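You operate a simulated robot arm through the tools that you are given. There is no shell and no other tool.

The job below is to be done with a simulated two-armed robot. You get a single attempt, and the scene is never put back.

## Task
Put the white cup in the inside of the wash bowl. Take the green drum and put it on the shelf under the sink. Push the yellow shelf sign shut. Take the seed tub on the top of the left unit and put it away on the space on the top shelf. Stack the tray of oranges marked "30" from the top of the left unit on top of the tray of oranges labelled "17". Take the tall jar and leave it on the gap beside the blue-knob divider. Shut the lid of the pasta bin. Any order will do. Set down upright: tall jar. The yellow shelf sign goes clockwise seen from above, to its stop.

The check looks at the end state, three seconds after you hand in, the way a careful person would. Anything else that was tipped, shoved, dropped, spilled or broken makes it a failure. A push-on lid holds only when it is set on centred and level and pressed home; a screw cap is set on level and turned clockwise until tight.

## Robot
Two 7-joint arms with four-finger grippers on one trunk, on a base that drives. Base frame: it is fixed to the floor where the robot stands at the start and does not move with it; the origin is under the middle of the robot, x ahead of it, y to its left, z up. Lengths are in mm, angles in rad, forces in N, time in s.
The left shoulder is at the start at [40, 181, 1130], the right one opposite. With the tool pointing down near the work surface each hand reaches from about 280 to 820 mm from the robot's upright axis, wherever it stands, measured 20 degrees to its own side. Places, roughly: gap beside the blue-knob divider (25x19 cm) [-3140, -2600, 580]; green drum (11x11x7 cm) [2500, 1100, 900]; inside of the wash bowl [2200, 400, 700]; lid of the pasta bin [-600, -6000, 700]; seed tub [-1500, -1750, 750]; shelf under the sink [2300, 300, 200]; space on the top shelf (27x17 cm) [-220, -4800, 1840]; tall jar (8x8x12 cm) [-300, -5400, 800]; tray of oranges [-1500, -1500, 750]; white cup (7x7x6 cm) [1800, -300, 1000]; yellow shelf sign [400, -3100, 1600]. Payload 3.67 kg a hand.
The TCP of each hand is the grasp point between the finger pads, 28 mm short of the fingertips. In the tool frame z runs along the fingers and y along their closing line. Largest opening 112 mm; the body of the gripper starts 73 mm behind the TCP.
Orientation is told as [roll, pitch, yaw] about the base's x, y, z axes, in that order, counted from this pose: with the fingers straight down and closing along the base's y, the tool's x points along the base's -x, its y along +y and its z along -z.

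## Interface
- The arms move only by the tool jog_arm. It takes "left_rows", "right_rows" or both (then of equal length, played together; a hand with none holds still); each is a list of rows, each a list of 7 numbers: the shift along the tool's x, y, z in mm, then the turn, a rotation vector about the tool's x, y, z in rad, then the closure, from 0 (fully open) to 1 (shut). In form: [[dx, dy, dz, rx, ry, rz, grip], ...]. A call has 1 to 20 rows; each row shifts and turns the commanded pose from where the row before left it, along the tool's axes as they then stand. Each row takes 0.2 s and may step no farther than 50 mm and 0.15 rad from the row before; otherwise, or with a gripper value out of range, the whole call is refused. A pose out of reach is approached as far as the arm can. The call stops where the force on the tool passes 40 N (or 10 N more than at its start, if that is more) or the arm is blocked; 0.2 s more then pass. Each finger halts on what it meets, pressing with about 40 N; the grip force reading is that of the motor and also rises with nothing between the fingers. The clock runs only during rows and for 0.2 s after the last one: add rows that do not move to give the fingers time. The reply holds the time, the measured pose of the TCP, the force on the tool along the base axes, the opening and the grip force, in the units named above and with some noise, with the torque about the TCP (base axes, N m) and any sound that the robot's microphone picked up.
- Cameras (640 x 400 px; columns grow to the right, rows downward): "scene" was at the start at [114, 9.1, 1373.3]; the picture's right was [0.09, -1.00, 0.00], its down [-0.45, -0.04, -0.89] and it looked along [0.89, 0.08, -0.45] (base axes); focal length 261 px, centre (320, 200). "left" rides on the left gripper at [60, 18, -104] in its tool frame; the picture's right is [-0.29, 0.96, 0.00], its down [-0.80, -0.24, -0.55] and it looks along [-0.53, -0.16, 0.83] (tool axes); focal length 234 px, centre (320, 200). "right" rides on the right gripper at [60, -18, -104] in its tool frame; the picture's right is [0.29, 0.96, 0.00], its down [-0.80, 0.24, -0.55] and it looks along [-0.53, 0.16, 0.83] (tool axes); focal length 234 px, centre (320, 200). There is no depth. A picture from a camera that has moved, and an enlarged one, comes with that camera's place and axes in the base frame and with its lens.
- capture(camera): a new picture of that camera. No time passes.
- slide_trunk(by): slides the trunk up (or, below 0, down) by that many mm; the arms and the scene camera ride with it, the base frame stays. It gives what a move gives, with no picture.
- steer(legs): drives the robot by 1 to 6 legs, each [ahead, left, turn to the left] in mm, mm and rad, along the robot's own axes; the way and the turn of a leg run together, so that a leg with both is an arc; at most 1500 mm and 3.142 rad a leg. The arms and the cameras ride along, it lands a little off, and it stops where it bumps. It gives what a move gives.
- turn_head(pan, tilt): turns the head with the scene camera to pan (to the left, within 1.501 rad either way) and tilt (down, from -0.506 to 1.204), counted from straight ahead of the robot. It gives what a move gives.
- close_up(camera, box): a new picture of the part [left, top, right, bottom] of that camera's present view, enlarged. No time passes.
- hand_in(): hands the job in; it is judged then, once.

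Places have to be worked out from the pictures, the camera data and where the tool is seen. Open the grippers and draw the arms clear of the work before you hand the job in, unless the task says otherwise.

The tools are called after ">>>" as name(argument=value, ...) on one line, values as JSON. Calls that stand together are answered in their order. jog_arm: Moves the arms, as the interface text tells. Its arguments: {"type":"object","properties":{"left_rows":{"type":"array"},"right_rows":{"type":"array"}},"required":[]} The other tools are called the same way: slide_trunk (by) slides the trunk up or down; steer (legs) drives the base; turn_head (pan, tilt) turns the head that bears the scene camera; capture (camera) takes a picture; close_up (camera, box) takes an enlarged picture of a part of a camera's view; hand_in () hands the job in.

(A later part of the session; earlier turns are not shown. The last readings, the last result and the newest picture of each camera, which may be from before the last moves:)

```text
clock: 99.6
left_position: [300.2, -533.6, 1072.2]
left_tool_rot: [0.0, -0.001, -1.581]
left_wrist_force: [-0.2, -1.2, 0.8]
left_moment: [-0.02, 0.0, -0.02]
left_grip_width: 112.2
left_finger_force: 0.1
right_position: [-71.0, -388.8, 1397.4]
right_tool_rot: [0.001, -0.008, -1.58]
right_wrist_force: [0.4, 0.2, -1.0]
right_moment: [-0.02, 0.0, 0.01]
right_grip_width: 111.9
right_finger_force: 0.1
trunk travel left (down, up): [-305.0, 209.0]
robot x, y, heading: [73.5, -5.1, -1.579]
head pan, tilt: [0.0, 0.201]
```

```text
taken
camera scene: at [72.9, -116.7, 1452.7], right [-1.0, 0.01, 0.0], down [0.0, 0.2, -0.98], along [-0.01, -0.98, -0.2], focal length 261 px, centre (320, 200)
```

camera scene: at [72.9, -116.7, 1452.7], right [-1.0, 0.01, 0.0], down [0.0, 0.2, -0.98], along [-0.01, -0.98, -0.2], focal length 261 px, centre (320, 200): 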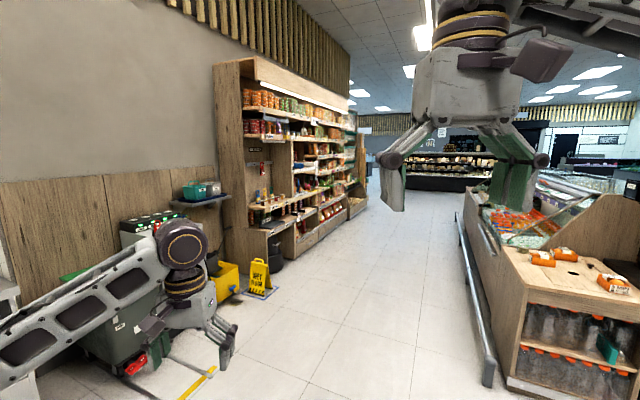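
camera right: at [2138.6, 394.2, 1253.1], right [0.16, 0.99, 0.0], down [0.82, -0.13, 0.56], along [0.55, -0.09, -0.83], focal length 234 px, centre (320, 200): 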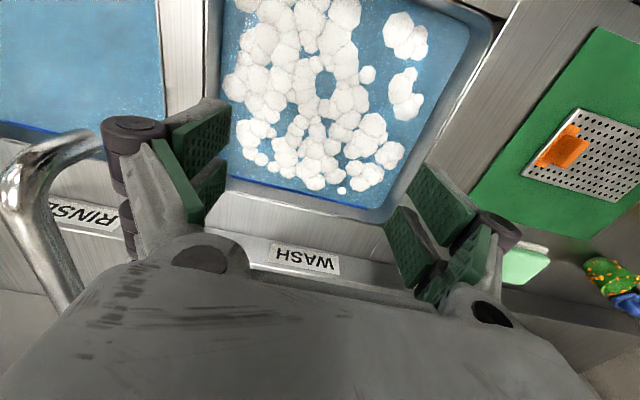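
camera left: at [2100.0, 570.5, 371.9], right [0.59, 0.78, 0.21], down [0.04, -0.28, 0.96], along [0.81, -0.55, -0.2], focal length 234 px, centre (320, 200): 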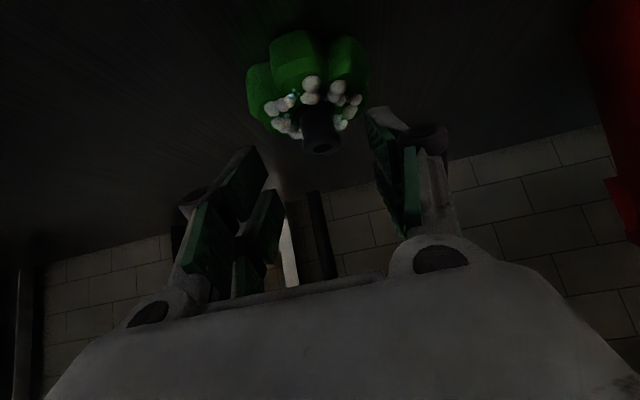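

Now I'll zoom in on the shelf run and on the island to the right.

>>> close_up(camera="scene", box=[200, 50, 400, 260])

>>> turn_head(pan=-0.7, tilt=0.3)

>>> capture(camera="scene")

>>> turn_head(pan=-1.4, tilt=0.3)

>>> capture(camera="scene")

```text
1.90 times, centred on (300, 155) of scene
camera zoom: at [72.9, -116.7, 1452.7], right [-1.0, 0.01, 0.0], down [0.0, 0.2, -0.98], along [-0.01, -0.98, -0.2], focal length 497 px, centre (358, 286)
```

zoom: 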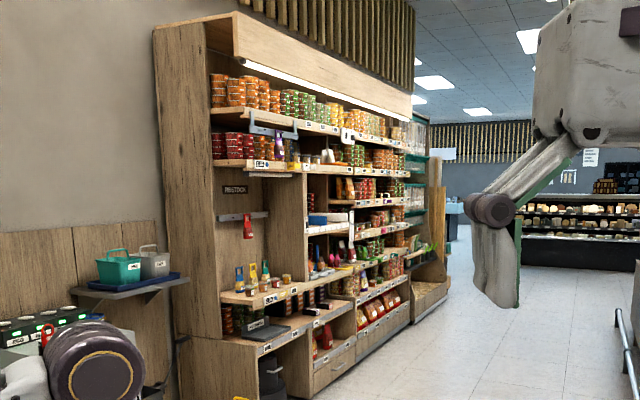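

```text
clock: 100.7
left_position: [299.7, -534.9, 1071.8]
left_tool_rot: [-0.002, 0.0, -1.58]
left_wrist_force: [0.3, -0.4, -0.3]
left_moment: [-0.01, -0.01, 0.0]
left_grip_width: 111.8
left_finger_force: 0.1
right_position: [-71.4, -388.3, 1397.1]
right_tool_rot: [0.001, -0.008, -1.581]
right_wrist_force: [0.0, -0.2, 0.7]
right_moment: [-0.01, 0.01, 0.02]
right_grip_width: 112.0
right_finger_force: 0.0
trunk travel left (down, up): [-305.0, 209.0]
robot x, y, heading: [73.5, -0.0, -1.582]
head pan, tilt: [-0.7, 0.3]
```

```text
taken
camera scene: at [13.1, -94.4, 1443.4], right [-0.76, 0.65, 0.0], down [0.19, 0.22, -0.96], along [-0.62, -0.73, -0.3], focal length 261 px, centre (320, 200)
```

scene: 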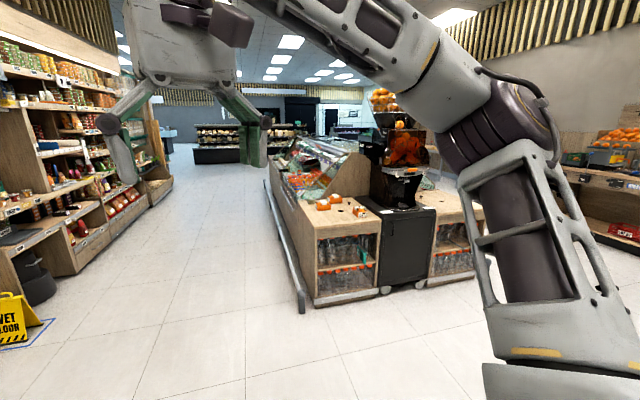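

```text
clock: 101.8
left_position: [299.3, -535.9, 1073.4]
left_tool_rot: [-0.001, 0.0, -1.58]
left_wrist_force: [0.1, 0.7, 0.4]
left_moment: [0.0, 0.02, -0.01]
left_grip_width: 112.0
left_finger_force: 0.0
right_position: [-70.6, -388.6, 1397.1]
right_tool_rot: [0.002, -0.006, -1.582]
right_wrist_force: [0.4, 0.0, -0.9]
right_moment: [0.01, -0.04, 0.02]
right_grip_width: 112.0
right_finger_force: 0.2
trunk travel left (down, up): [-305.0, 209.0]
robot x, y, heading: [72.6, -2.9, -1.588]
head pan, tilt: [-1.4, 0.3]
```

```text
taken
camera scene: at [-18.3, -38.6, 1443.4], right [-0.16, 0.99, 0.0], down [0.29, 0.05, -0.96], along [-0.94, -0.15, -0.3], focal length 261 px, centre (320, 200)
```

scene: 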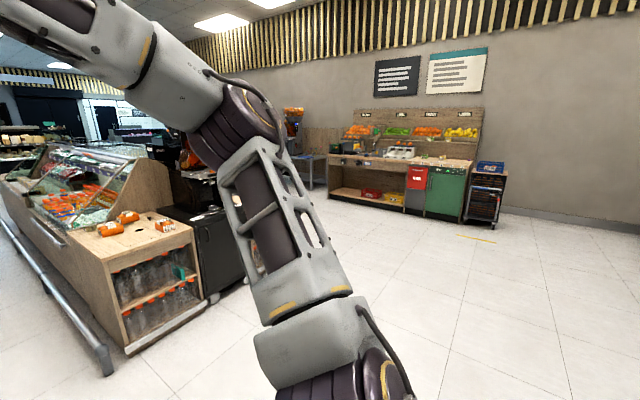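

The juice bar's left unit carries the small orange trays. Zoom in on its top.

>>> close_up(camera="scene", box=[50, 180, 250, 305])

>>> turn_head(pan=-0.9, tilt=0.3)

>>> close_up(camera="scene", box=[180, 80, 440, 300])

```text
3.20 times, centred on (150, 242) of scene
camera zoom: at [-18.3, -38.6, 1443.4], right [-0.16, 0.99, 0.0], down [0.29, 0.05, -0.96], along [-0.94, -0.15, -0.3], focal length 835 px, centre (864, 64)
```

zoom: 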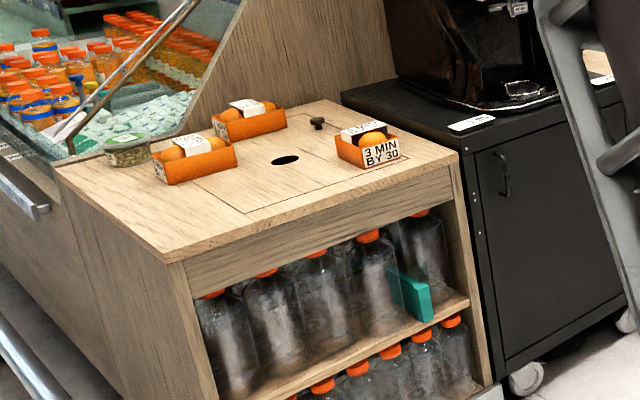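

```text
clock: 102.7
left_position: [300.7, -536.4, 1072.6]
left_tool_rot: [0.0, 0.0, -1.578]
left_wrist_force: [0.2, -0.5, 0.1]
left_moment: [-0.01, 0.02, 0.01]
left_grip_width: 112.2
left_finger_force: 0.0
right_position: [-70.3, -388.6, 1397.7]
right_tool_rot: [0.003, -0.007, -1.583]
right_wrist_force: [1.1, -0.7, 0.4]
right_moment: [0.05, 0.01, 0.02]
right_grip_width: 111.8
right_finger_force: 0.0
trunk travel left (down, up): [-305.0, 209.0]
robot x, y, heading: [73.8, -6.5, -1.586]
head pan, tilt: [-0.901, 0.3]
```

```text
1.82 times, centred on (310, 190) of scene
camera zoom: at [0.1, -80.6, 1443.4], right [-0.61, 0.79, 0.0], down [0.23, 0.18, -0.96], along [-0.75, -0.59, -0.3], focal length 474 px, centre (338, 218)
```

zoom: 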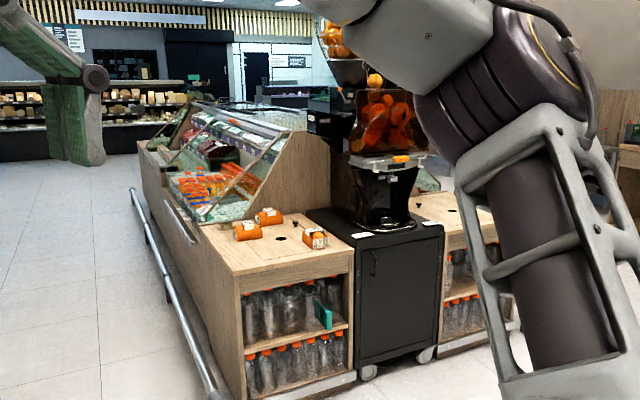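

The left unit's top holds three orange trays, a seed tub in its far-left corner and a peg. The room axes look rotated by -0.45 rad, so I'll drive toward the unit and face it (heading about -2.02).

>>> steer(legs=[[0, -1000, 0], [350, 0, 0], [0, 0, -0.435]])

>>> turn_head(pan=0.1, tilt=0.6)

>>> capture(camera="scene")

```text
clock: 111.3
left_position: [-940.0, -925.8, 1071.7]
left_tool_rot: [0.0, 0.0, -2.005]
left_wrist_force: [-0.5, -0.1, -0.7]
left_moment: [-0.05, -0.01, 0.0]
left_grip_width: 111.9
left_finger_force: 0.0
right_position: [-1215.7, -639.6, 1397.6]
right_tool_rot: [0.002, -0.008, -2.005]
right_wrist_force: [-0.1, -0.7, -0.4]
right_moment: [-0.01, 0.01, -0.01]
right_grip_width: 112.0
right_finger_force: 0.1
trunk travel left (down, up): [-305.0, 209.0]
robot x, y, heading: [-929.6, -350.5, -2.002]
head pan, tilt: [-0.901, 0.3]
```

```text
clock: 112.6
left_position: [-939.1, -926.4, 1072.4]
left_tool_rot: [0.0, 0.001, -2.008]
left_wrist_force: [0.2, -0.5, -0.9]
left_moment: [-0.01, 0.03, 0.0]
left_grip_width: 111.8
left_finger_force: 0.1
right_position: [-1216.6, -639.2, 1397.6]
right_tool_rot: [0.003, -0.006, -2.007]
right_wrist_force: [0.0, 0.5, 0.7]
right_moment: [-0.02, 0.0, 0.03]
right_grip_width: 111.9
right_finger_force: 0.1
trunk travel left (down, up): [-305.0, 209.0]
robot x, y, heading: [-923.4, -350.2, -2.007]
head pan, tilt: [0.099, 0.6]
```

```text
taken
camera scene: at [-962.4, -449.1, 1415.9], right [-0.94, 0.33, 0.0], down [0.19, 0.53, -0.83], along [-0.27, -0.78, -0.56], focal length 261 px, centre (320, 200)
```

scene: 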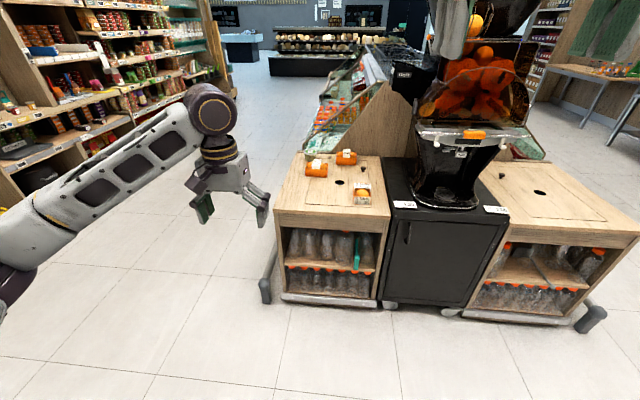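

Triangulating puts the unit top at z≈690 and tray "30" at about (-1528, -1436). I'll drive 400 mm nearer and square up to look at the labels.

>>> steer(legs=[[400, 0, 0], [0, 0, 0.087]])

>>> turn_head(pan=-0.1, tilt=0.7)

>>> capture(camera="scene")

>>> close_up(camera="scene", box=[200, 80, 440, 230])

```text
clock: 115.7
left_position: [-1056.3, -1282.7, 1072.7]
left_tool_rot: [0.001, 0.0, -1.918]
left_wrist_force: [0.9, 0.0, -0.3]
left_moment: [0.01, -0.01, -0.02]
left_grip_width: 111.9
left_finger_force: 0.1
right_position: [-1356.8, -1021.4, 1398.3]
right_tool_rot: [0.001, -0.008, -1.917]
right_wrist_force: [1.5, 0.3, -0.1]
right_moment: [0.0, 0.02, -0.02]
right_grip_width: 111.9
right_finger_force: 0.0
trunk travel left (down, up): [-305.0, 209.0]
robot x, y, heading: [-1093.0, -705.7, -1.92]
head pan, tilt: [0.099, 0.6]
```

```text
clock: 116.4
left_position: [-1055.6, -1284.2, 1072.0]
left_tool_rot: [0.001, 0.001, -1.918]
left_wrist_force: [0.2, 0.6, 0.0]
left_moment: [0.01, 0.0, -0.02]
left_grip_width: 112.0
left_finger_force: 0.0
right_position: [-1356.9, -1023.0, 1397.5]
right_tool_rot: [0.001, -0.007, -1.918]
right_wrist_force: [-0.8, -0.1, 0.0]
right_moment: [-0.01, -0.03, 0.01]
right_grip_width: 112.2
right_finger_force: 0.1
trunk travel left (down, up): [-305.0, 209.0]
robot x, y, heading: [-1091.2, -707.2, -1.916]
head pan, tilt: [-0.099, 0.7]
```

```text
taken
camera scene: at [-1135.2, -802.2, 1407.3], right [-0.9, 0.43, 0.0], down [0.28, 0.58, -0.76], along [-0.33, -0.69, -0.64], focal length 261 px, centre (320, 200)
```

scene: 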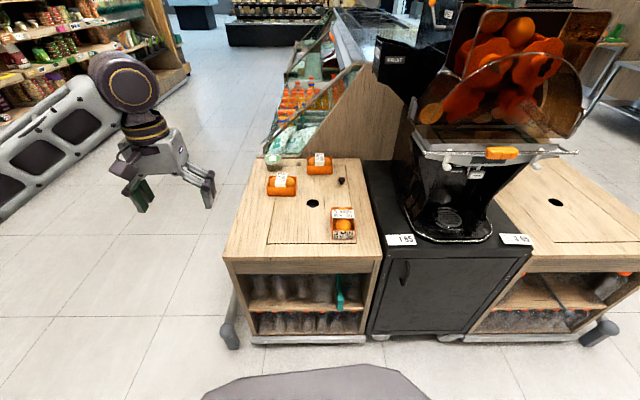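

```text
2.67 times, centred on (320, 155) of scene
camera zoom: at [-1135.2, -802.2, 1407.3], right [-0.9, 0.43, 0.0], down [0.28, 0.58, -0.76], along [-0.33, -0.69, -0.64], focal length 696 px, centre (320, 320)
```

zoom: 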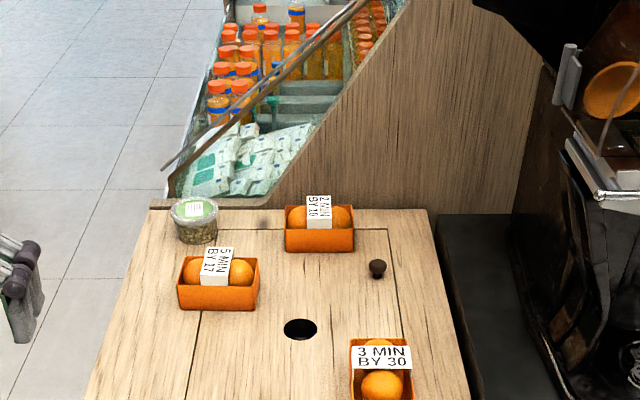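

The labels read "30" (near right), "17" (left) and "10" (back), with the seed tub in the far-left corner. Tray 30 is reachable from the front, while 17 and the tub are better from the aisle side. I'll square up and approach the front.

>>> steer(legs=[[0, 0, -0.1], [150, 100, 0]])

>>> turn_head(pan=-0.1, tilt=0.9)

>>> capture(camera="scene")

>>> capture(camera="right")

```text
clock: 118.5
left_position: [-1086.6, -1463.3, 1072.4]
left_tool_rot: [0.001, -0.001, -2.016]
left_wrist_force: [-1.1, -0.8, 0.4]
left_moment: [0.01, 0.01, 0.0]
left_grip_width: 112.2
left_finger_force: 0.1
right_position: [-1360.2, -1172.6, 1398.5]
right_tool_rot: [0.004, -0.007, -2.016]
right_wrist_force: [-0.8, -0.8, 0.3]
right_moment: [0.01, 0.01, -0.01]
right_grip_width: 112.0
right_finger_force: 0.1
trunk travel left (down, up): [-305.0, 209.0]
robot x, y, heading: [-1066.3, -885.4, -2.015]
head pan, tilt: [-0.099, 0.7]
```

```text
clock: 119.2
left_position: [-1087.1, -1464.8, 1072.3]
left_tool_rot: [0.001, 0.002, -2.015]
left_wrist_force: [-0.6, -0.1, -0.6]
left_moment: [-0.01, -0.02, 0.0]
left_grip_width: 112.0
left_finger_force: 0.0
right_position: [-1361.1, -1174.4, 1397.4]
right_tool_rot: [0.003, -0.006, -2.018]
right_wrist_force: [0.0, -1.1, 0.5]
right_moment: [0.01, -0.02, -0.02]
right_grip_width: 111.8
right_finger_force: 0.1
trunk travel left (down, up): [-305.0, 209.0]
robot x, y, heading: [-1067.9, -889.9, -2.019]
head pan, tilt: [-0.099, 0.901]
```

```text
taken
camera scene: at [-1114.0, -968.8, 1391.1], right [-0.85, 0.52, 0.0], down [0.41, 0.67, -0.62], along [-0.32, -0.53, -0.78], focal length 261 px, centre (320, 200)
```

scene: 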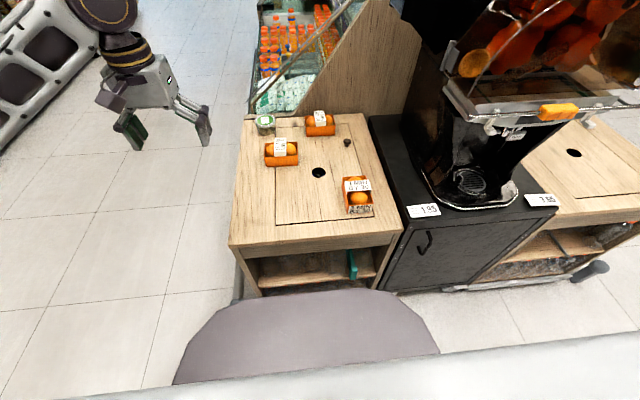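

```text
taken
camera right: at [-1350.2, -1112.0, 1501.7], right [0.99, -0.15, 0.0], down [-0.13, -0.82, 0.56], along [-0.09, -0.55, -0.83], focal length 234 px, centre (320, 200)
```

right: 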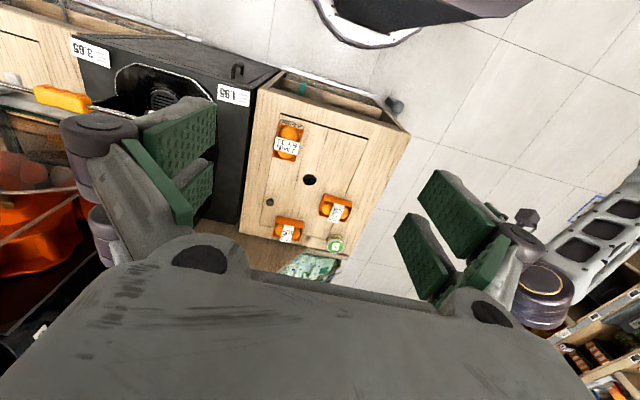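

I'll zoom in on the trays from both cameras to measure them.

>>> close_up(camera="right", box=[240, 90, 400, 265])

>>> close_up(camera="scene", box=[230, 90, 410, 250])

```text
2.29 times, centred on (320, 178) of right
camera zoom: at [-1350.2, -1112.0, 1501.7], right [0.99, -0.15, 0.0], down [-0.13, -0.82, 0.56], along [-0.09, -0.55, -0.83], focal length 535 px, centre (320, 251)
```

zoom: 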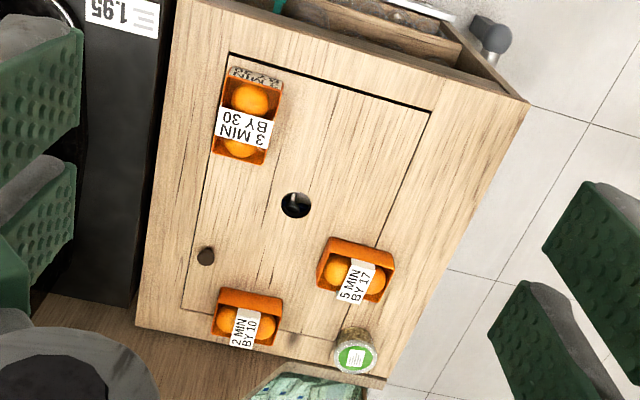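

```text
2.50 times, centred on (320, 170) of scene
camera zoom: at [-1114.0, -968.8, 1391.1], right [-0.85, 0.52, 0.0], down [0.41, 0.67, -0.62], along [-0.32, -0.53, -0.78], focal length 652 px, centre (320, 275)
```

zoom: 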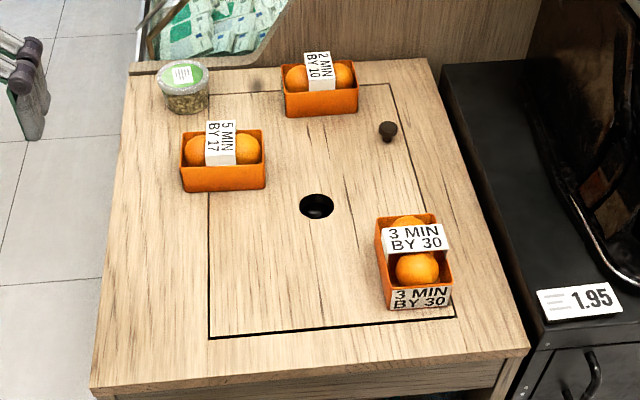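

The tray is about 80 × 130 mm, centred at about (-1505, -1377). I'll move the right hand over it and descend to z≈830 for a check.

>>> jog_arm(right_rows=[[-49, -8, 0, 0, 0, 0, 0], [-49, -8, 0, 0, 0, 0, 0], [-49, -8, 0, 0, 0, 0, 0], [-49, -9, 0, 0, 0, 0, 0], [-49, -9, 0, 0, 0, 0, 0], [0, 0, 48, 0, 0, 0, 0], [0, 0, 48, 0, 0, 0, 0], [0, 0, 48, 0, 0, 0, 0], [0, 0, 48, 0, 0, 0, 0], [0, 0, 48, 0, 0, 0, 0], [0, 0, 48, 0, 0, 0, 0], [0, 0, 48, 0, 0, 0, 0], [0, 0, 48, 0, 0, 0, 0], [0, 0, 48, 0, 0, 0, 0], [0, 0, 48, 0, 0, 0, 0], [0, 0, 48, 0, 0, 0, 0], [0, 0, 40, 0, 0, 0, 0], [0, 0, 0, 0, 0, 0, 0]])

>>> capture(camera="right")

>>> close_up(camera="scene", box=[260, 100, 460, 260])

```text
clock: 123.0
left_position: [-1086.1, -1462.8, 1073.0]
left_tool_rot: [0.0, 0.0, -2.018]
left_wrist_force: [0.0, -0.7, -0.4]
left_moment: [-0.03, 0.02, -0.02]
left_grip_width: 111.8
left_finger_force: 0.0
right_position: [-1505.5, -1380.5, 830.8]
right_tool_rot: [0.003, -0.005, -2.017]
right_wrist_force: [0.4, 0.5, -0.2]
right_moment: [-0.02, -0.02, 0.01]
right_grip_width: 112.1
right_finger_force: 0.0
trunk travel left (down, up): [-305.0, 209.0]
robot x, y, heading: [-1068.6, -881.6, -2.013]
head pan, tilt: [-0.099, 0.901]
```

```text
taken
camera right: at [-1494.9, -1317.8, 935.0], right [0.99, -0.15, 0.0], down [-0.13, -0.82, 0.56], along [-0.09, -0.55, -0.83], focal length 234 px, centre (320, 200)
```

right: 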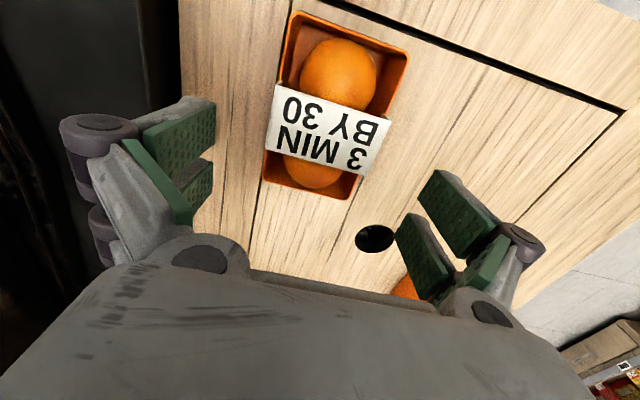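

```text
2.50 times, centred on (360, 180) of scene
camera zoom: at [-1113.8, -967.5, 1391.2], right [-0.85, 0.52, 0.0], down [0.41, 0.67, -0.62], along [-0.32, -0.53, -0.78], focal length 652 px, centre (220, 250)
```

zoom: 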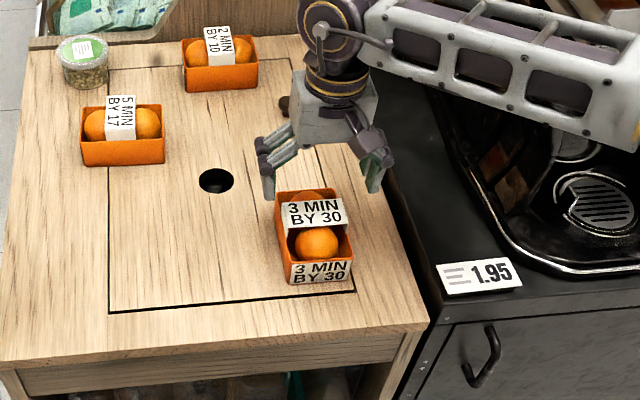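

The tray centre is about 20 mm nearer than the TCP and turned by about 0.05 rad. I'll correct both and descend to z≈775.

>>> jog_arm(right_rows=[[20, 3, 0, 0, 0, -0.05, 0], [0, 0, 30, 0, 0, 0, 0], [0, 0, 26, 0, 0, 0, 0], [0, 0, 0, 0, 0, 0, 0]])

>>> capture(camera="right")

>>> close_up(camera="scene", box=[310, 140, 430, 240])

```text
clock: 124.0
left_position: [-1087.7, -1462.9, 1072.7]
left_tool_rot: [-0.001, -0.001, -2.016]
left_wrist_force: [0.4, 0.3, 0.4]
left_moment: [-0.02, -0.02, 0.01]
left_grip_width: 112.2
left_finger_force: 0.0
right_position: [-1493.5, -1365.4, 775.4]
right_tool_rot: [0.001, -0.007, -1.966]
right_wrist_force: [-0.9, -0.1, -0.3]
right_moment: [-0.02, -0.03, -0.01]
right_grip_width: 112.1
right_finger_force: 0.1
trunk travel left (down, up): [-305.0, 209.0]
robot x, y, heading: [-1066.2, -884.5, -2.021]
head pan, tilt: [-0.099, 0.901]
```

```text
taken
camera right: at [-1485.6, -1301.1, 879.2], right [0.99, -0.1, 0.0], down [-0.09, -0.82, 0.56], along [-0.06, -0.56, -0.83], focal length 234 px, centre (320, 200)
```

right: 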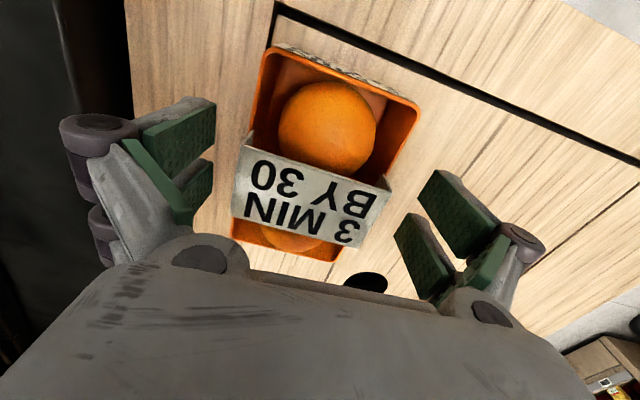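

```text
4.00 times, centred on (370, 190) of scene
camera zoom: at [-1113.9, -967.4, 1391.2], right [-0.85, 0.52, 0.0], down [0.41, 0.67, -0.62], along [-0.32, -0.53, -0.78], focal length 1043 px, centre (120, 240)
```

zoom: 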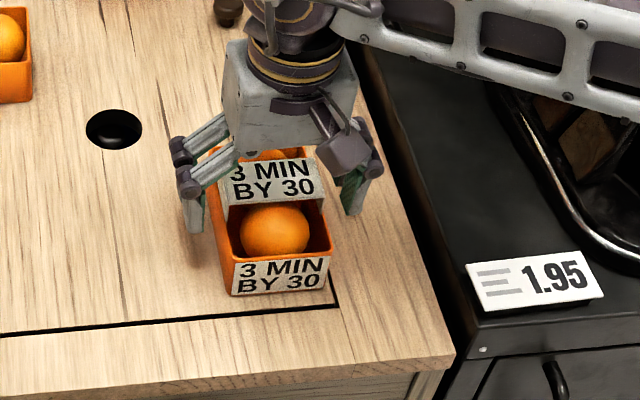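

The tray is centred between the fingers. I'll descend to z≈725 and close.

>>> jog_arm(right_rows=[[0, 0, 25, 0, 0, 0, 0], [0, 0, 25, 0, 0, 0, 0], [0, 0, 0, 0, 0, 0, 0.5], [0, 0, 0, 0, 0, 0, 1], [0, 0, 0, 0, 0, 0, 1], [0, 0, 0, 0, 0, 0, 1]])

>>> capture(camera="right")

>>> close_up(camera="scene", box=[310, 140, 430, 240])

```text
clock: 125.4
left_position: [-1085.6, -1461.2, 1072.9]
left_tool_rot: [0.0, -0.004, -2.015]
left_wrist_force: [0.2, 0.0, -0.4]
left_moment: [-0.01, 0.03, -0.03]
left_grip_width: 112.1
left_finger_force: 0.0
right_position: [-1492.5, -1366.4, 729.5]
right_tool_rot: [0.004, -0.015, -1.969]
right_wrist_force: [-7.3, -5.2, 38.2]
right_moment: [0.91, -0.69, -0.15]
right_grip_width: 91.6
right_finger_force: 39.7
trunk travel left (down, up): [-305.0, 209.0]
robot x, y, heading: [-1068.5, -883.1, -2.019]
head pan, tilt: [-0.099, 0.901]
```

```text
taken
camera right: at [-1485.7, -1302.0, 833.7], right [0.99, -0.11, 0.0], down [-0.09, -0.82, 0.57], along [-0.06, -0.56, -0.82], focal length 234 px, centre (320, 200)
```

right: 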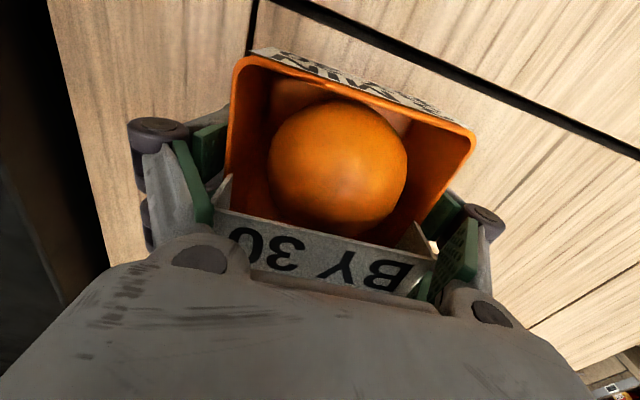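

```text
4.00 times, centred on (370, 190) of scene
camera zoom: at [-1112.4, -965.5, 1391.5], right [-0.85, 0.52, 0.0], down [0.41, 0.67, -0.62], along [-0.32, -0.53, -0.78], focal length 1043 px, centre (120, 240)
```

zoom: 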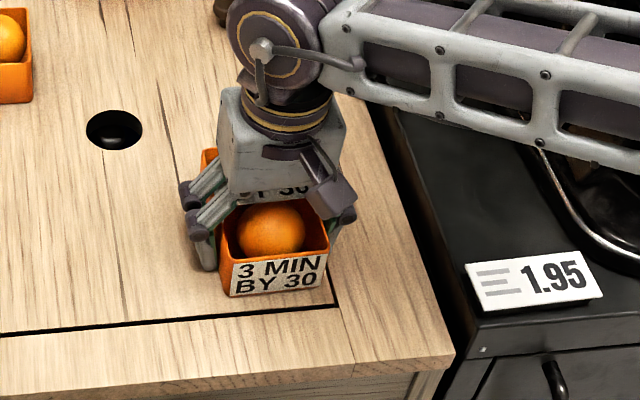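

The fingertips touched the top (38 N), but the tray is gripped at 91.6 mm. I'll relieve the pressure and lift gently.

>>> jog_arm(right_rows=[[0, 0, -4, 0, 0, 0, 1], [0, 0, -6, 0, 0, 0, 1], [0, 0, -10, 0, 0, 0, 1], [0, 0, -20, 0, 0, 0, 1], [0, 0, -30, 0, 0, 0, 1], [0, 0, 0, 0, 0, 0, 1]])

>>> capture(camera="right")

>>> close_up(camera="scene", box=[310, 120, 430, 220])

```text
clock: 126.8
left_position: [-1087.9, -1463.4, 1070.7]
left_tool_rot: [0.0, 0.002, -2.015]
left_wrist_force: [0.0, -0.5, 0.1]
left_moment: [0.0, 0.03, 0.0]
left_grip_width: 111.9
left_finger_force: 0.1
right_position: [-1495.6, -1365.0, 794.7]
right_tool_rot: [0.003, -0.005, -1.966]
right_wrist_force: [0.7, -1.0, -2.0]
right_moment: [0.03, -0.02, 0.03]
right_grip_width: 79.7
right_finger_force: 40.0
trunk travel left (down, up): [-305.0, 209.0]
robot x, y, heading: [-1071.2, -883.8, -2.019]
head pan, tilt: [-0.099, 0.901]
```

```text
taken
camera right: at [-1487.3, -1301.3, 898.9], right [0.99, -0.1, 0.0], down [-0.09, -0.82, 0.56], along [-0.06, -0.56, -0.83], focal length 234 px, centre (320, 200)
```

right: 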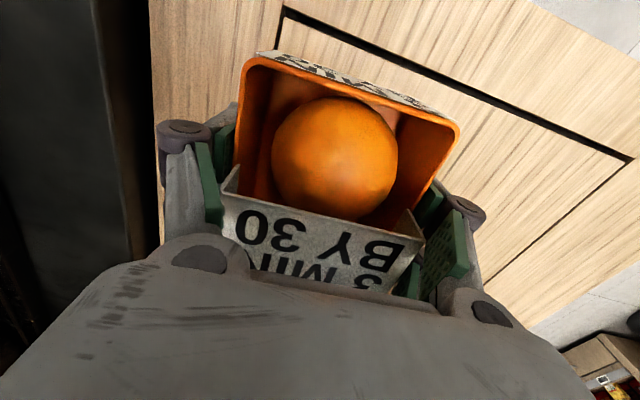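

```text
4.00 times, centred on (370, 170) of scene
camera zoom: at [-1114.5, -968.3, 1391.0], right [-0.85, 0.52, 0.0], down [0.41, 0.67, -0.62], along [-0.32, -0.53, -0.78], focal length 1043 px, centre (120, 320)
```

zoom: 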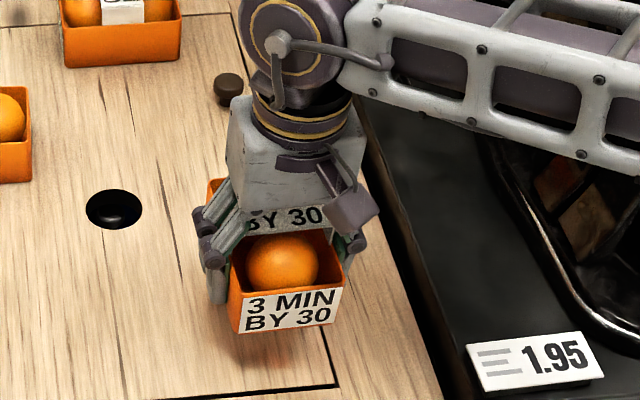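

The tray is held level. I'll lift it to about z=1000 and pull both hands in before driving around to the aisle side.

>>> jog_arm(left_rows=[[0, 0, -40, 0, 0, 0, 0], [0, 0, -40, 0, 0, 0, 0], [0, 0, -40, 0, 0, 0, 0], [40, 0, 0, 0, 0, 0, 0], [40, 0, 0, 0, 0, 0, 0], [40, 0, 0, 0, 0, 0, 0], [40, 0, 0, 0, 0, 0, 0], [0, 0, 0, 0, 0, 0, 0], [0, 0, 0, 0, 0, 0, 0], [0, 0, 0, 0, 0, 0, 0]], right_rows=[[0, 0, -40, 0, 0, 0, 1], [0, 0, -40, 0, 0, 0, 1], [0, 0, -40, 0, 0, 0, 1], [0, 0, -40, 0, 0, 0, 1], [0, 0, -40, 0, 0, 0, 1], [40, 0, 0, 0, 0, 0, 1], [40, 0, 0, 0, 0, 0, 1], [40, 0, 0, 0, 0, 0, 1], [40, 0, 0, 0, 0, 0, 1], [0, 0, 0, 0, 0, 0, 1]])

>>> steer(legs=[[-200, 0, 0], [0, 880, 0]])

>>> turn_head(pan=-0.7, tilt=0.6)

>>> capture(camera="scene")

```text
clock: 129.0
left_position: [-1018.5, -1320.0, 1192.9]
left_tool_rot: [0.001, 0.001, -2.014]
left_wrist_force: [-0.4, -0.5, -1.0]
left_moment: [-0.01, 0.02, -0.02]
left_grip_width: 112.0
left_finger_force: 0.2
right_position: [-1433.4, -1216.0, 991.5]
right_tool_rot: [0.003, -0.009, -1.967]
right_wrist_force: [0.4, -0.1, -1.7]
right_moment: [0.03, -0.02, -0.05]
right_grip_width: 79.6
right_finger_force: 39.9
trunk travel left (down, up): [-305.0, 209.0]
robot x, y, heading: [-1065.4, -887.1, -2.015]
head pan, tilt: [-0.099, 0.901]
```

```text
clock: 135.0
left_position: [-134.2, -1517.7, 1190.8]
left_tool_rot: [0.0, 0.0, -2.011]
left_wrist_force: [-0.7, 0.2, 0.0]
left_moment: [0.0, -0.01, 0.02]
left_grip_width: 112.3
left_finger_force: 0.1
right_position: [-549.8, -1415.4, 993.5]
right_tool_rot: [0.002, -0.007, -1.961]
right_wrist_force: [-0.5, -0.4, -2.5]
right_moment: [0.03, 0.02, -0.02]
right_grip_width: 79.7
right_finger_force: 40.1
trunk travel left (down, up): [-305.0, 209.0]
robot x, y, heading: [-182.2, -1084.7, -2.012]
head pan, tilt: [-0.099, 0.901]
```

```text
clock: 136.0
left_position: [-133.9, -1517.4, 1191.8]
left_tool_rot: [-0.001, 0.001, -2.008]
left_wrist_force: [-0.5, -0.1, 0.4]
left_moment: [0.0, 0.02, 0.02]
left_grip_width: 112.0
left_finger_force: 0.0
right_position: [-549.4, -1415.2, 995.0]
right_tool_rot: [0.001, -0.007, -1.961]
right_wrist_force: [0.3, 0.2, -2.3]
right_moment: [0.01, -0.01, 0.02]
right_grip_width: 79.8
right_finger_force: 39.6
trunk travel left (down, up): [-305.0, 209.0]
robot x, y, heading: [-187.5, -1078.3, -2.01]
head pan, tilt: [-0.7, 0.6]
```

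```text
taken
camera scene: at [-273.9, -1138.0, 1415.9], right [-0.42, 0.91, 0.0], down [0.51, 0.24, -0.82], along [-0.75, -0.34, -0.57], focal length 261 px, centre (320, 200)
```

scene: 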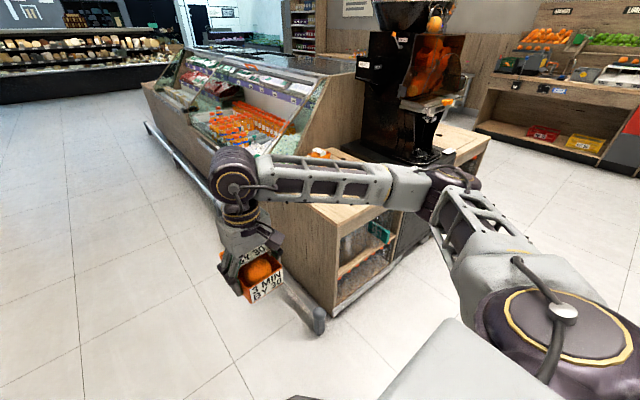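

The tray is held securely. I'll drive ahead along the aisle and turn to face the unit's aisle side.

>>> steer(legs=[[1130, 0, 0], [0, 0, -1.571]])

>>> turn_head(pan=0.0, tilt=0.7)

>>> capture(camera="scene")

```text
clock: 146.2
left_position: [-1105.6, -2163.4, 1192.1]
left_tool_rot: [-0.001, 0.001, 2.695]
left_wrist_force: [-0.2, 0.8, 0.1]
left_moment: [0.03, -0.01, -0.02]
left_grip_width: 111.8
left_finger_force: 0.1
right_position: [-1001.8, -1748.1, 992.9]
right_tool_rot: [0.001, -0.008, 2.745]
right_wrist_force: [-0.3, 0.4, -2.6]
right_moment: [0.0, 0.01, -0.03]
right_grip_width: 79.7
right_finger_force: 40.3
trunk travel left (down, up): [-305.0, 209.0]
robot x, y, heading: [-676.3, -2111.3, 2.697]
head pan, tilt: [-0.7, 0.6]
```

```text
clock: 147.3
left_position: [-1105.5, -2162.5, 1193.6]
left_tool_rot: [0.0, 0.0, 2.695]
left_wrist_force: [0.6, -0.2, -0.2]
left_moment: [-0.05, -0.04, 0.03]
left_grip_width: 112.1
left_finger_force: 0.1
right_position: [-1002.0, -1748.6, 992.9]
right_tool_rot: [0.003, -0.008, 2.746]
right_wrist_force: [-0.2, 0.5, -2.1]
right_moment: [-0.05, 0.0, -0.01]
right_grip_width: 79.3
right_finger_force: 39.7
trunk travel left (down, up): [-305.0, 209.0]
robot x, y, heading: [-669.3, -2109.8, 2.7]
head pan, tilt: [0.0, 0.7]
```

```text
taken
camera scene: at [-764.9, -2065.0, 1407.3], right [0.43, 0.9, 0.0], down [0.58, -0.28, -0.76], along [-0.69, 0.33, -0.64], focal length 261 px, centre (320, 200)
```

scene: 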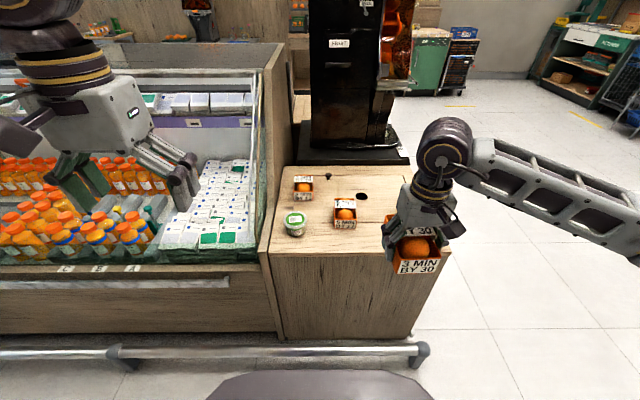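

The tub (F≈780) and tray 17 (F≈830) are in front of me. I'll drive 70 mm closer to the rail, then zoom in on tray 17.

>>> steer(legs=[[70, 0, 0]])

>>> turn_head(pan=-0.1, tilt=0.8)

>>> capture(camera="scene")

>>> close_up(camera="scene", box=[230, 120, 430, 245])

```text
clock: 148.3
left_position: [-1170.8, -2130.6, 1193.1]
left_tool_rot: [0.0, 0.002, 2.696]
left_wrist_force: [-1.3, 1.1, -0.4]
left_moment: [0.01, -0.04, 0.01]
left_grip_width: 112.2
left_finger_force: 0.1
right_position: [-1066.9, -1716.5, 992.3]
right_tool_rot: [0.001, -0.006, 2.746]
right_wrist_force: [-0.4, 0.4, -2.2]
right_moment: [-0.07, -0.08, -0.01]
right_grip_width: 79.6
right_finger_force: 39.6
trunk travel left (down, up): [-305.0, 209.0]
robot x, y, heading: [-732.8, -2083.3, 2.696]
head pan, tilt: [0.0, 0.7]
```

```text
clock: 149.0
left_position: [-1170.2, -2131.0, 1191.9]
left_tool_rot: [-0.001, 0.002, 2.696]
left_wrist_force: [1.1, 0.1, -0.3]
left_moment: [-0.02, -0.02, 0.0]
left_grip_width: 112.1
left_finger_force: 0.1
right_position: [-1066.6, -1716.8, 991.5]
right_tool_rot: [0.001, -0.006, 2.744]
right_wrist_force: [-0.1, 0.9, -2.1]
right_moment: [-0.03, -0.08, 0.02]
right_grip_width: 79.7
right_finger_force: 40.3
trunk travel left (down, up): [-305.0, 209.0]
robot x, y, heading: [-735.8, -2078.9, 2.697]
head pan, tilt: [-0.099, 0.799]
```

```text
taken
camera scene: at [-822.1, -2029.0, 1398.9], right [0.52, 0.86, 0.0], down [0.61, -0.37, -0.7], along [-0.6, 0.36, -0.72], focal length 261 px, centre (320, 200)
```

scene: 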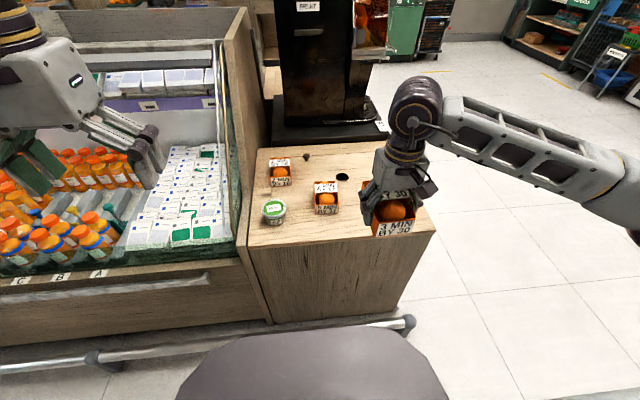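

```text
3.20 times, centred on (330, 182) of scene
camera zoom: at [-822.1, -2029.0, 1398.9], right [0.52, 0.86, 0.0], down [0.61, -0.37, -0.7], along [-0.6, 0.36, -0.72], focal length 835 px, centre (288, 256)
```

zoom: 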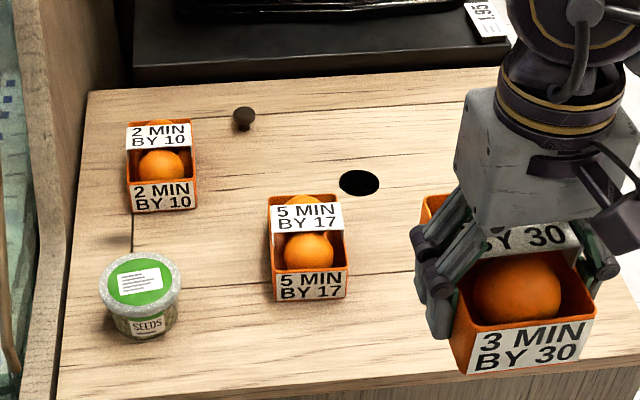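

Tray 17's centre is about (-1384, -1665), with nearly the same orientation as the held tray (about 0.08 rad off). I'll rotate, move over it at z≈990, then lower to about 850 and inspect.

>>> jog_arm(right_rows=[[0, 0, 0, 0, 0, 0.08, 1], [-44.1, 14.2, 0, 0, 0, 0, 1], [-44.1, 14.2, 0, 0, 0, 0, 1], [-44.1, 14.2, 0, 0, 0, 0, 1], [-44.1, 14.2, 0, 0, 0, 0, 1], [-44.1, 14.2, 0, 0, 0, 0, 1], [-44.1, 14.2, 0, 0, 0, 0, 1], [-44.1, 14.2, 0, 0, 0, 0, 1], [0, 0, 45, 0, 0, 0, 1], [0, 0, 45, 0, 0, 0, 1], [0, 0, 45, 0, 0, 0, 1], [0, 0, 0, 0, 0, 0, 1]])

>>> close_up(camera="scene", box=[230, 100, 430, 245])

>>> capture(camera="right")

>>> capture(camera="left")

```text
clock: 151.6
left_position: [-1169.8, -2130.8, 1193.2]
left_tool_rot: [-0.001, -0.001, 2.697]
left_wrist_force: [0.8, 1.2, 0.7]
left_moment: [-0.01, -0.02, 0.02]
left_grip_width: 111.7
left_finger_force: 0.0
right_position: [-1387.2, -1662.5, 860.1]
right_tool_rot: [0.003, -0.008, 2.666]
right_wrist_force: [0.5, -0.3, -1.5]
right_moment: [-0.05, -0.01, 0.01]
right_grip_width: 79.6
right_finger_force: 40.3
trunk travel left (down, up): [-305.0, 209.0]
robot x, y, heading: [-732.8, -2081.2, 2.697]
head pan, tilt: [-0.099, 0.799]
```

```text
2.76 times, centred on (330, 172) of scene
camera zoom: at [-820.3, -2028.6, 1399.1], right [0.52, 0.85, 0.0], down [0.61, -0.37, -0.7], along [-0.6, 0.36, -0.72], focal length 720 px, centre (292, 276)
```

zoom: 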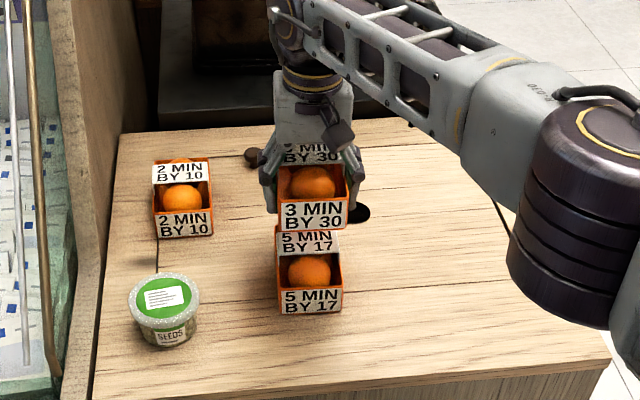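

```text
taken
camera right: at [-1323.5, -1674.6, 964.7], right [-0.18, -0.98, 0.0], down [-0.81, 0.15, 0.56], along [-0.55, 0.1, -0.83], focal length 234 px, centre (320, 200)
```

right: 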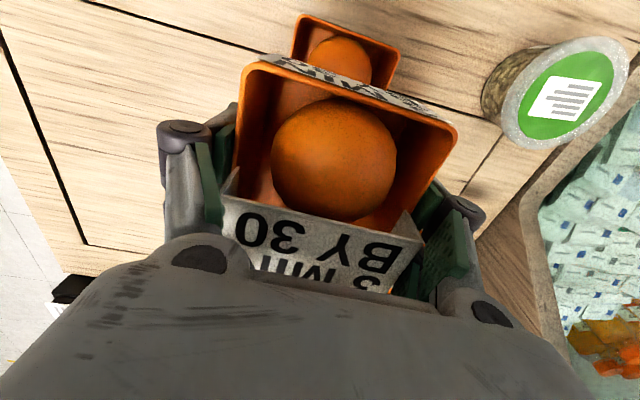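

```text
taken
camera left: at [-1122.3, -2172.0, 1295.5], right [-0.67, -0.74, 0.0], down [-0.62, 0.56, 0.55], along [-0.41, 0.37, -0.83], focal length 234 px, centre (320, 200)
```

left: 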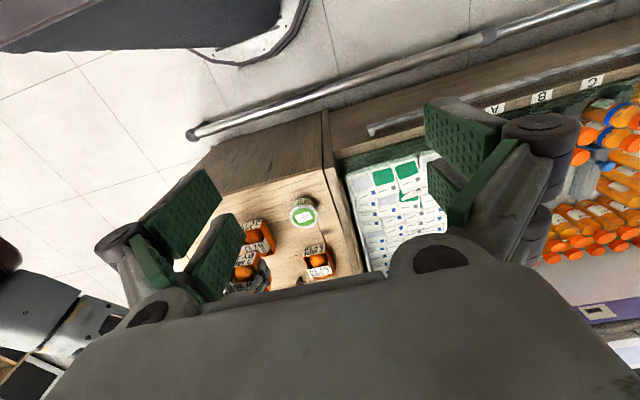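

The trays look laterally aligned, but tray 30 may be 10–20 mm too far forward. I'll zoom in more to measure it.

>>> close_up(camera="scene", box=[300, 140, 364, 220])

>>> close_up(camera="right", box=[200, 0, 480, 175])

```text
5.00 times, centred on (332, 180) of scene
camera zoom: at [-820.3, -2028.6, 1399.1], right [0.52, 0.85, 0.0], down [0.61, -0.37, -0.7], along [-0.6, 0.36, -0.72], focal length 1304 px, centre (260, 300)
```

zoom: 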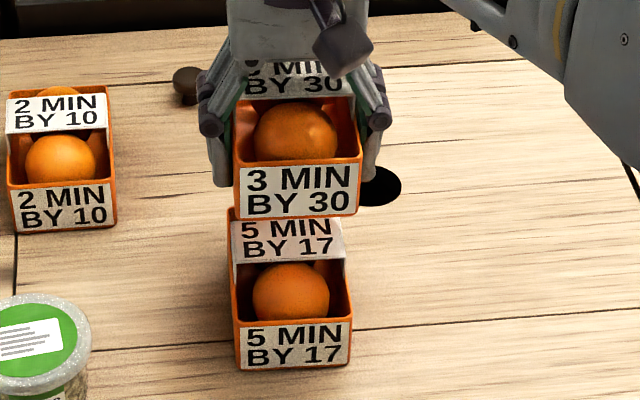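

```text
2.29 times, centred on (340, 88) of right
camera zoom: at [-1323.5, -1674.6, 964.7], right [-0.18, -0.98, 0.0], down [-0.81, 0.15, 0.56], along [-0.55, 0.1, -0.83], focal length 535 px, centre (274, 457)
```

zoom: 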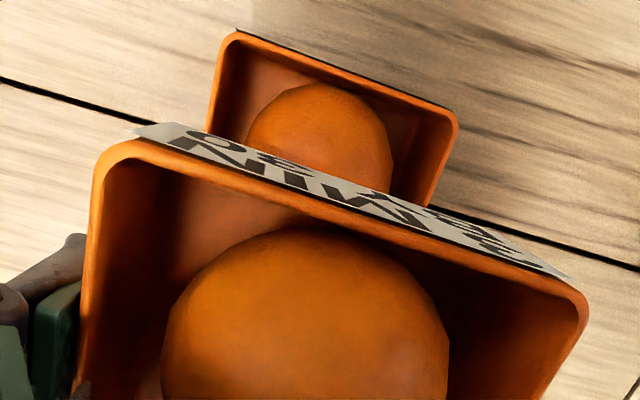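

Both views agree tray 30 is about 26 mm too far forward. I'll pull it back 26 mm and lower to just above the label band.

>>> jog_arm(right_rows=[[26, 1, 0, 0, 0, 0, 1], [0, 0, 20, 0, 0, 0, 1], [0, 0, 15, 0, 0, 0, 1], [0, 0, 0, 0, 0, 0, 1]])

>>> close_up(camera="scene", box=[300, 150, 364, 230])

>>> close_up(camera="right", box=[200, 0, 480, 175])

```text
clock: 152.6
left_position: [-1169.1, -2131.6, 1192.6]
left_tool_rot: [0.0, 0.0, 2.696]
left_wrist_force: [0.0, -0.3, 1.0]
left_moment: [0.0, 0.02, -0.01]
left_grip_width: 111.9
left_finger_force: 0.0
right_position: [-1362.8, -1677.3, 824.1]
right_tool_rot: [0.004, -0.005, 2.665]
right_wrist_force: [-1.1, 0.4, -1.8]
right_moment: [0.03, -0.04, 0.01]
right_grip_width: 79.5
right_finger_force: 39.9
trunk travel left (down, up): [-305.0, 209.0]
robot x, y, heading: [-737.2, -2080.7, 2.695]
head pan, tilt: [-0.099, 0.799]
```

```text
5.00 times, centred on (332, 190) of scene
camera zoom: at [-820.4, -2029.6, 1399.1], right [0.52, 0.86, 0.0], down [0.61, -0.37, -0.7], along [-0.6, 0.36, -0.72], focal length 1304 px, centre (260, 250)
```

zoom: 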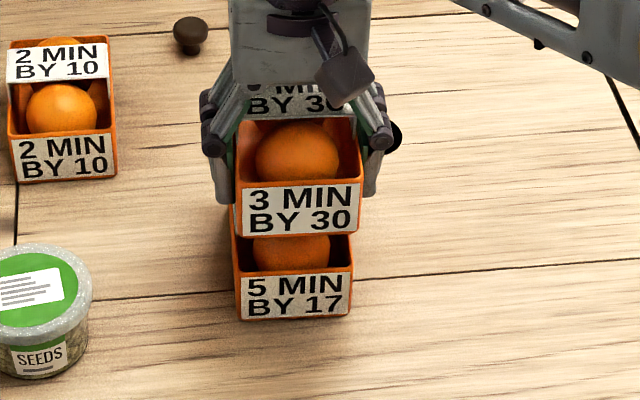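

```text
2.29 times, centred on (340, 88) of right
camera zoom: at [-1300.7, -1687.7, 929.6], right [-0.18, -0.98, 0.0], down [-0.81, 0.15, 0.56], along [-0.55, 0.1, -0.83], focal length 535 px, centre (274, 457)
```

zoom: 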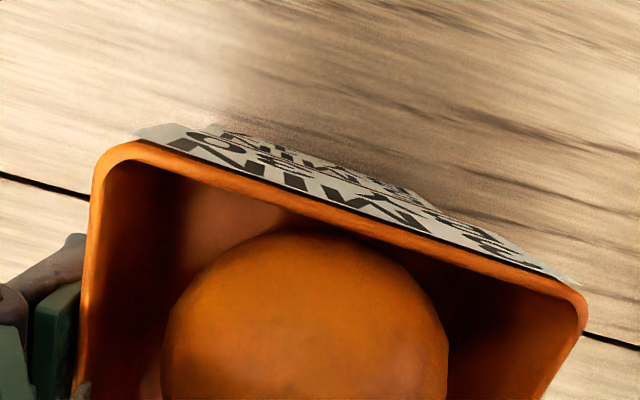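

The trays now align to within about 5 mm. I'll lower in small steps until tray 30 rests on tray 17.

>>> jog_arm(right_rows=[[0, 0, 8, 0, 0, 0, 1], [0, 0, 3, 0, 0, 0, 1], [0, 0, 3, 0, 0, 0, 1], [0, 0, 2, 0, 0, 0, 1], [0, 0, 0, 0, 0, 0, 1]])

>>> close_up(camera="scene", box=[300, 150, 364, 230])

```text
clock: 153.8
left_position: [-1170.1, -2133.6, 1191.9]
left_tool_rot: [0.0, 0.0, 2.698]
left_wrist_force: [-0.1, -0.2, 0.4]
left_moment: [0.01, 0.03, 0.03]
left_grip_width: 112.3
left_finger_force: 0.0
right_position: [-1365.1, -1677.2, 811.0]
right_tool_rot: [0.003, -0.009, 2.668]
right_wrist_force: [0.4, 0.1, 8.7]
right_moment: [0.11, -0.62, -0.03]
right_grip_width: 79.6
right_finger_force: 40.0
trunk travel left (down, up): [-305.0, 209.0]
robot x, y, heading: [-736.0, -2083.0, 2.692]
head pan, tilt: [-0.099, 0.799]
```

```text
5.00 times, centred on (332, 190) of scene
camera zoom: at [-820.0, -2030.4, 1399.2], right [0.52, 0.86, 0.0], down [0.61, -0.37, -0.7], along [-0.6, 0.36, -0.72], focal length 1304 px, centre (260, 250)
```

zoom: 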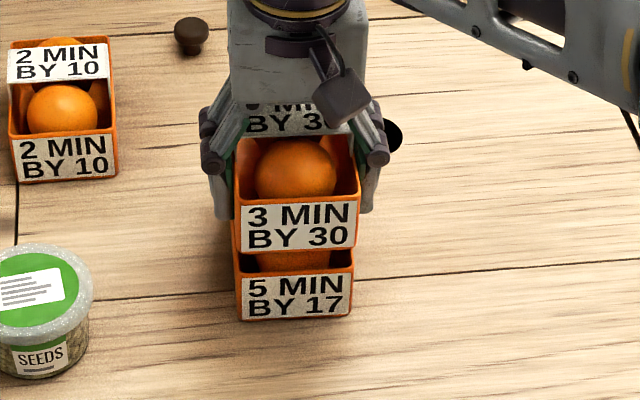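

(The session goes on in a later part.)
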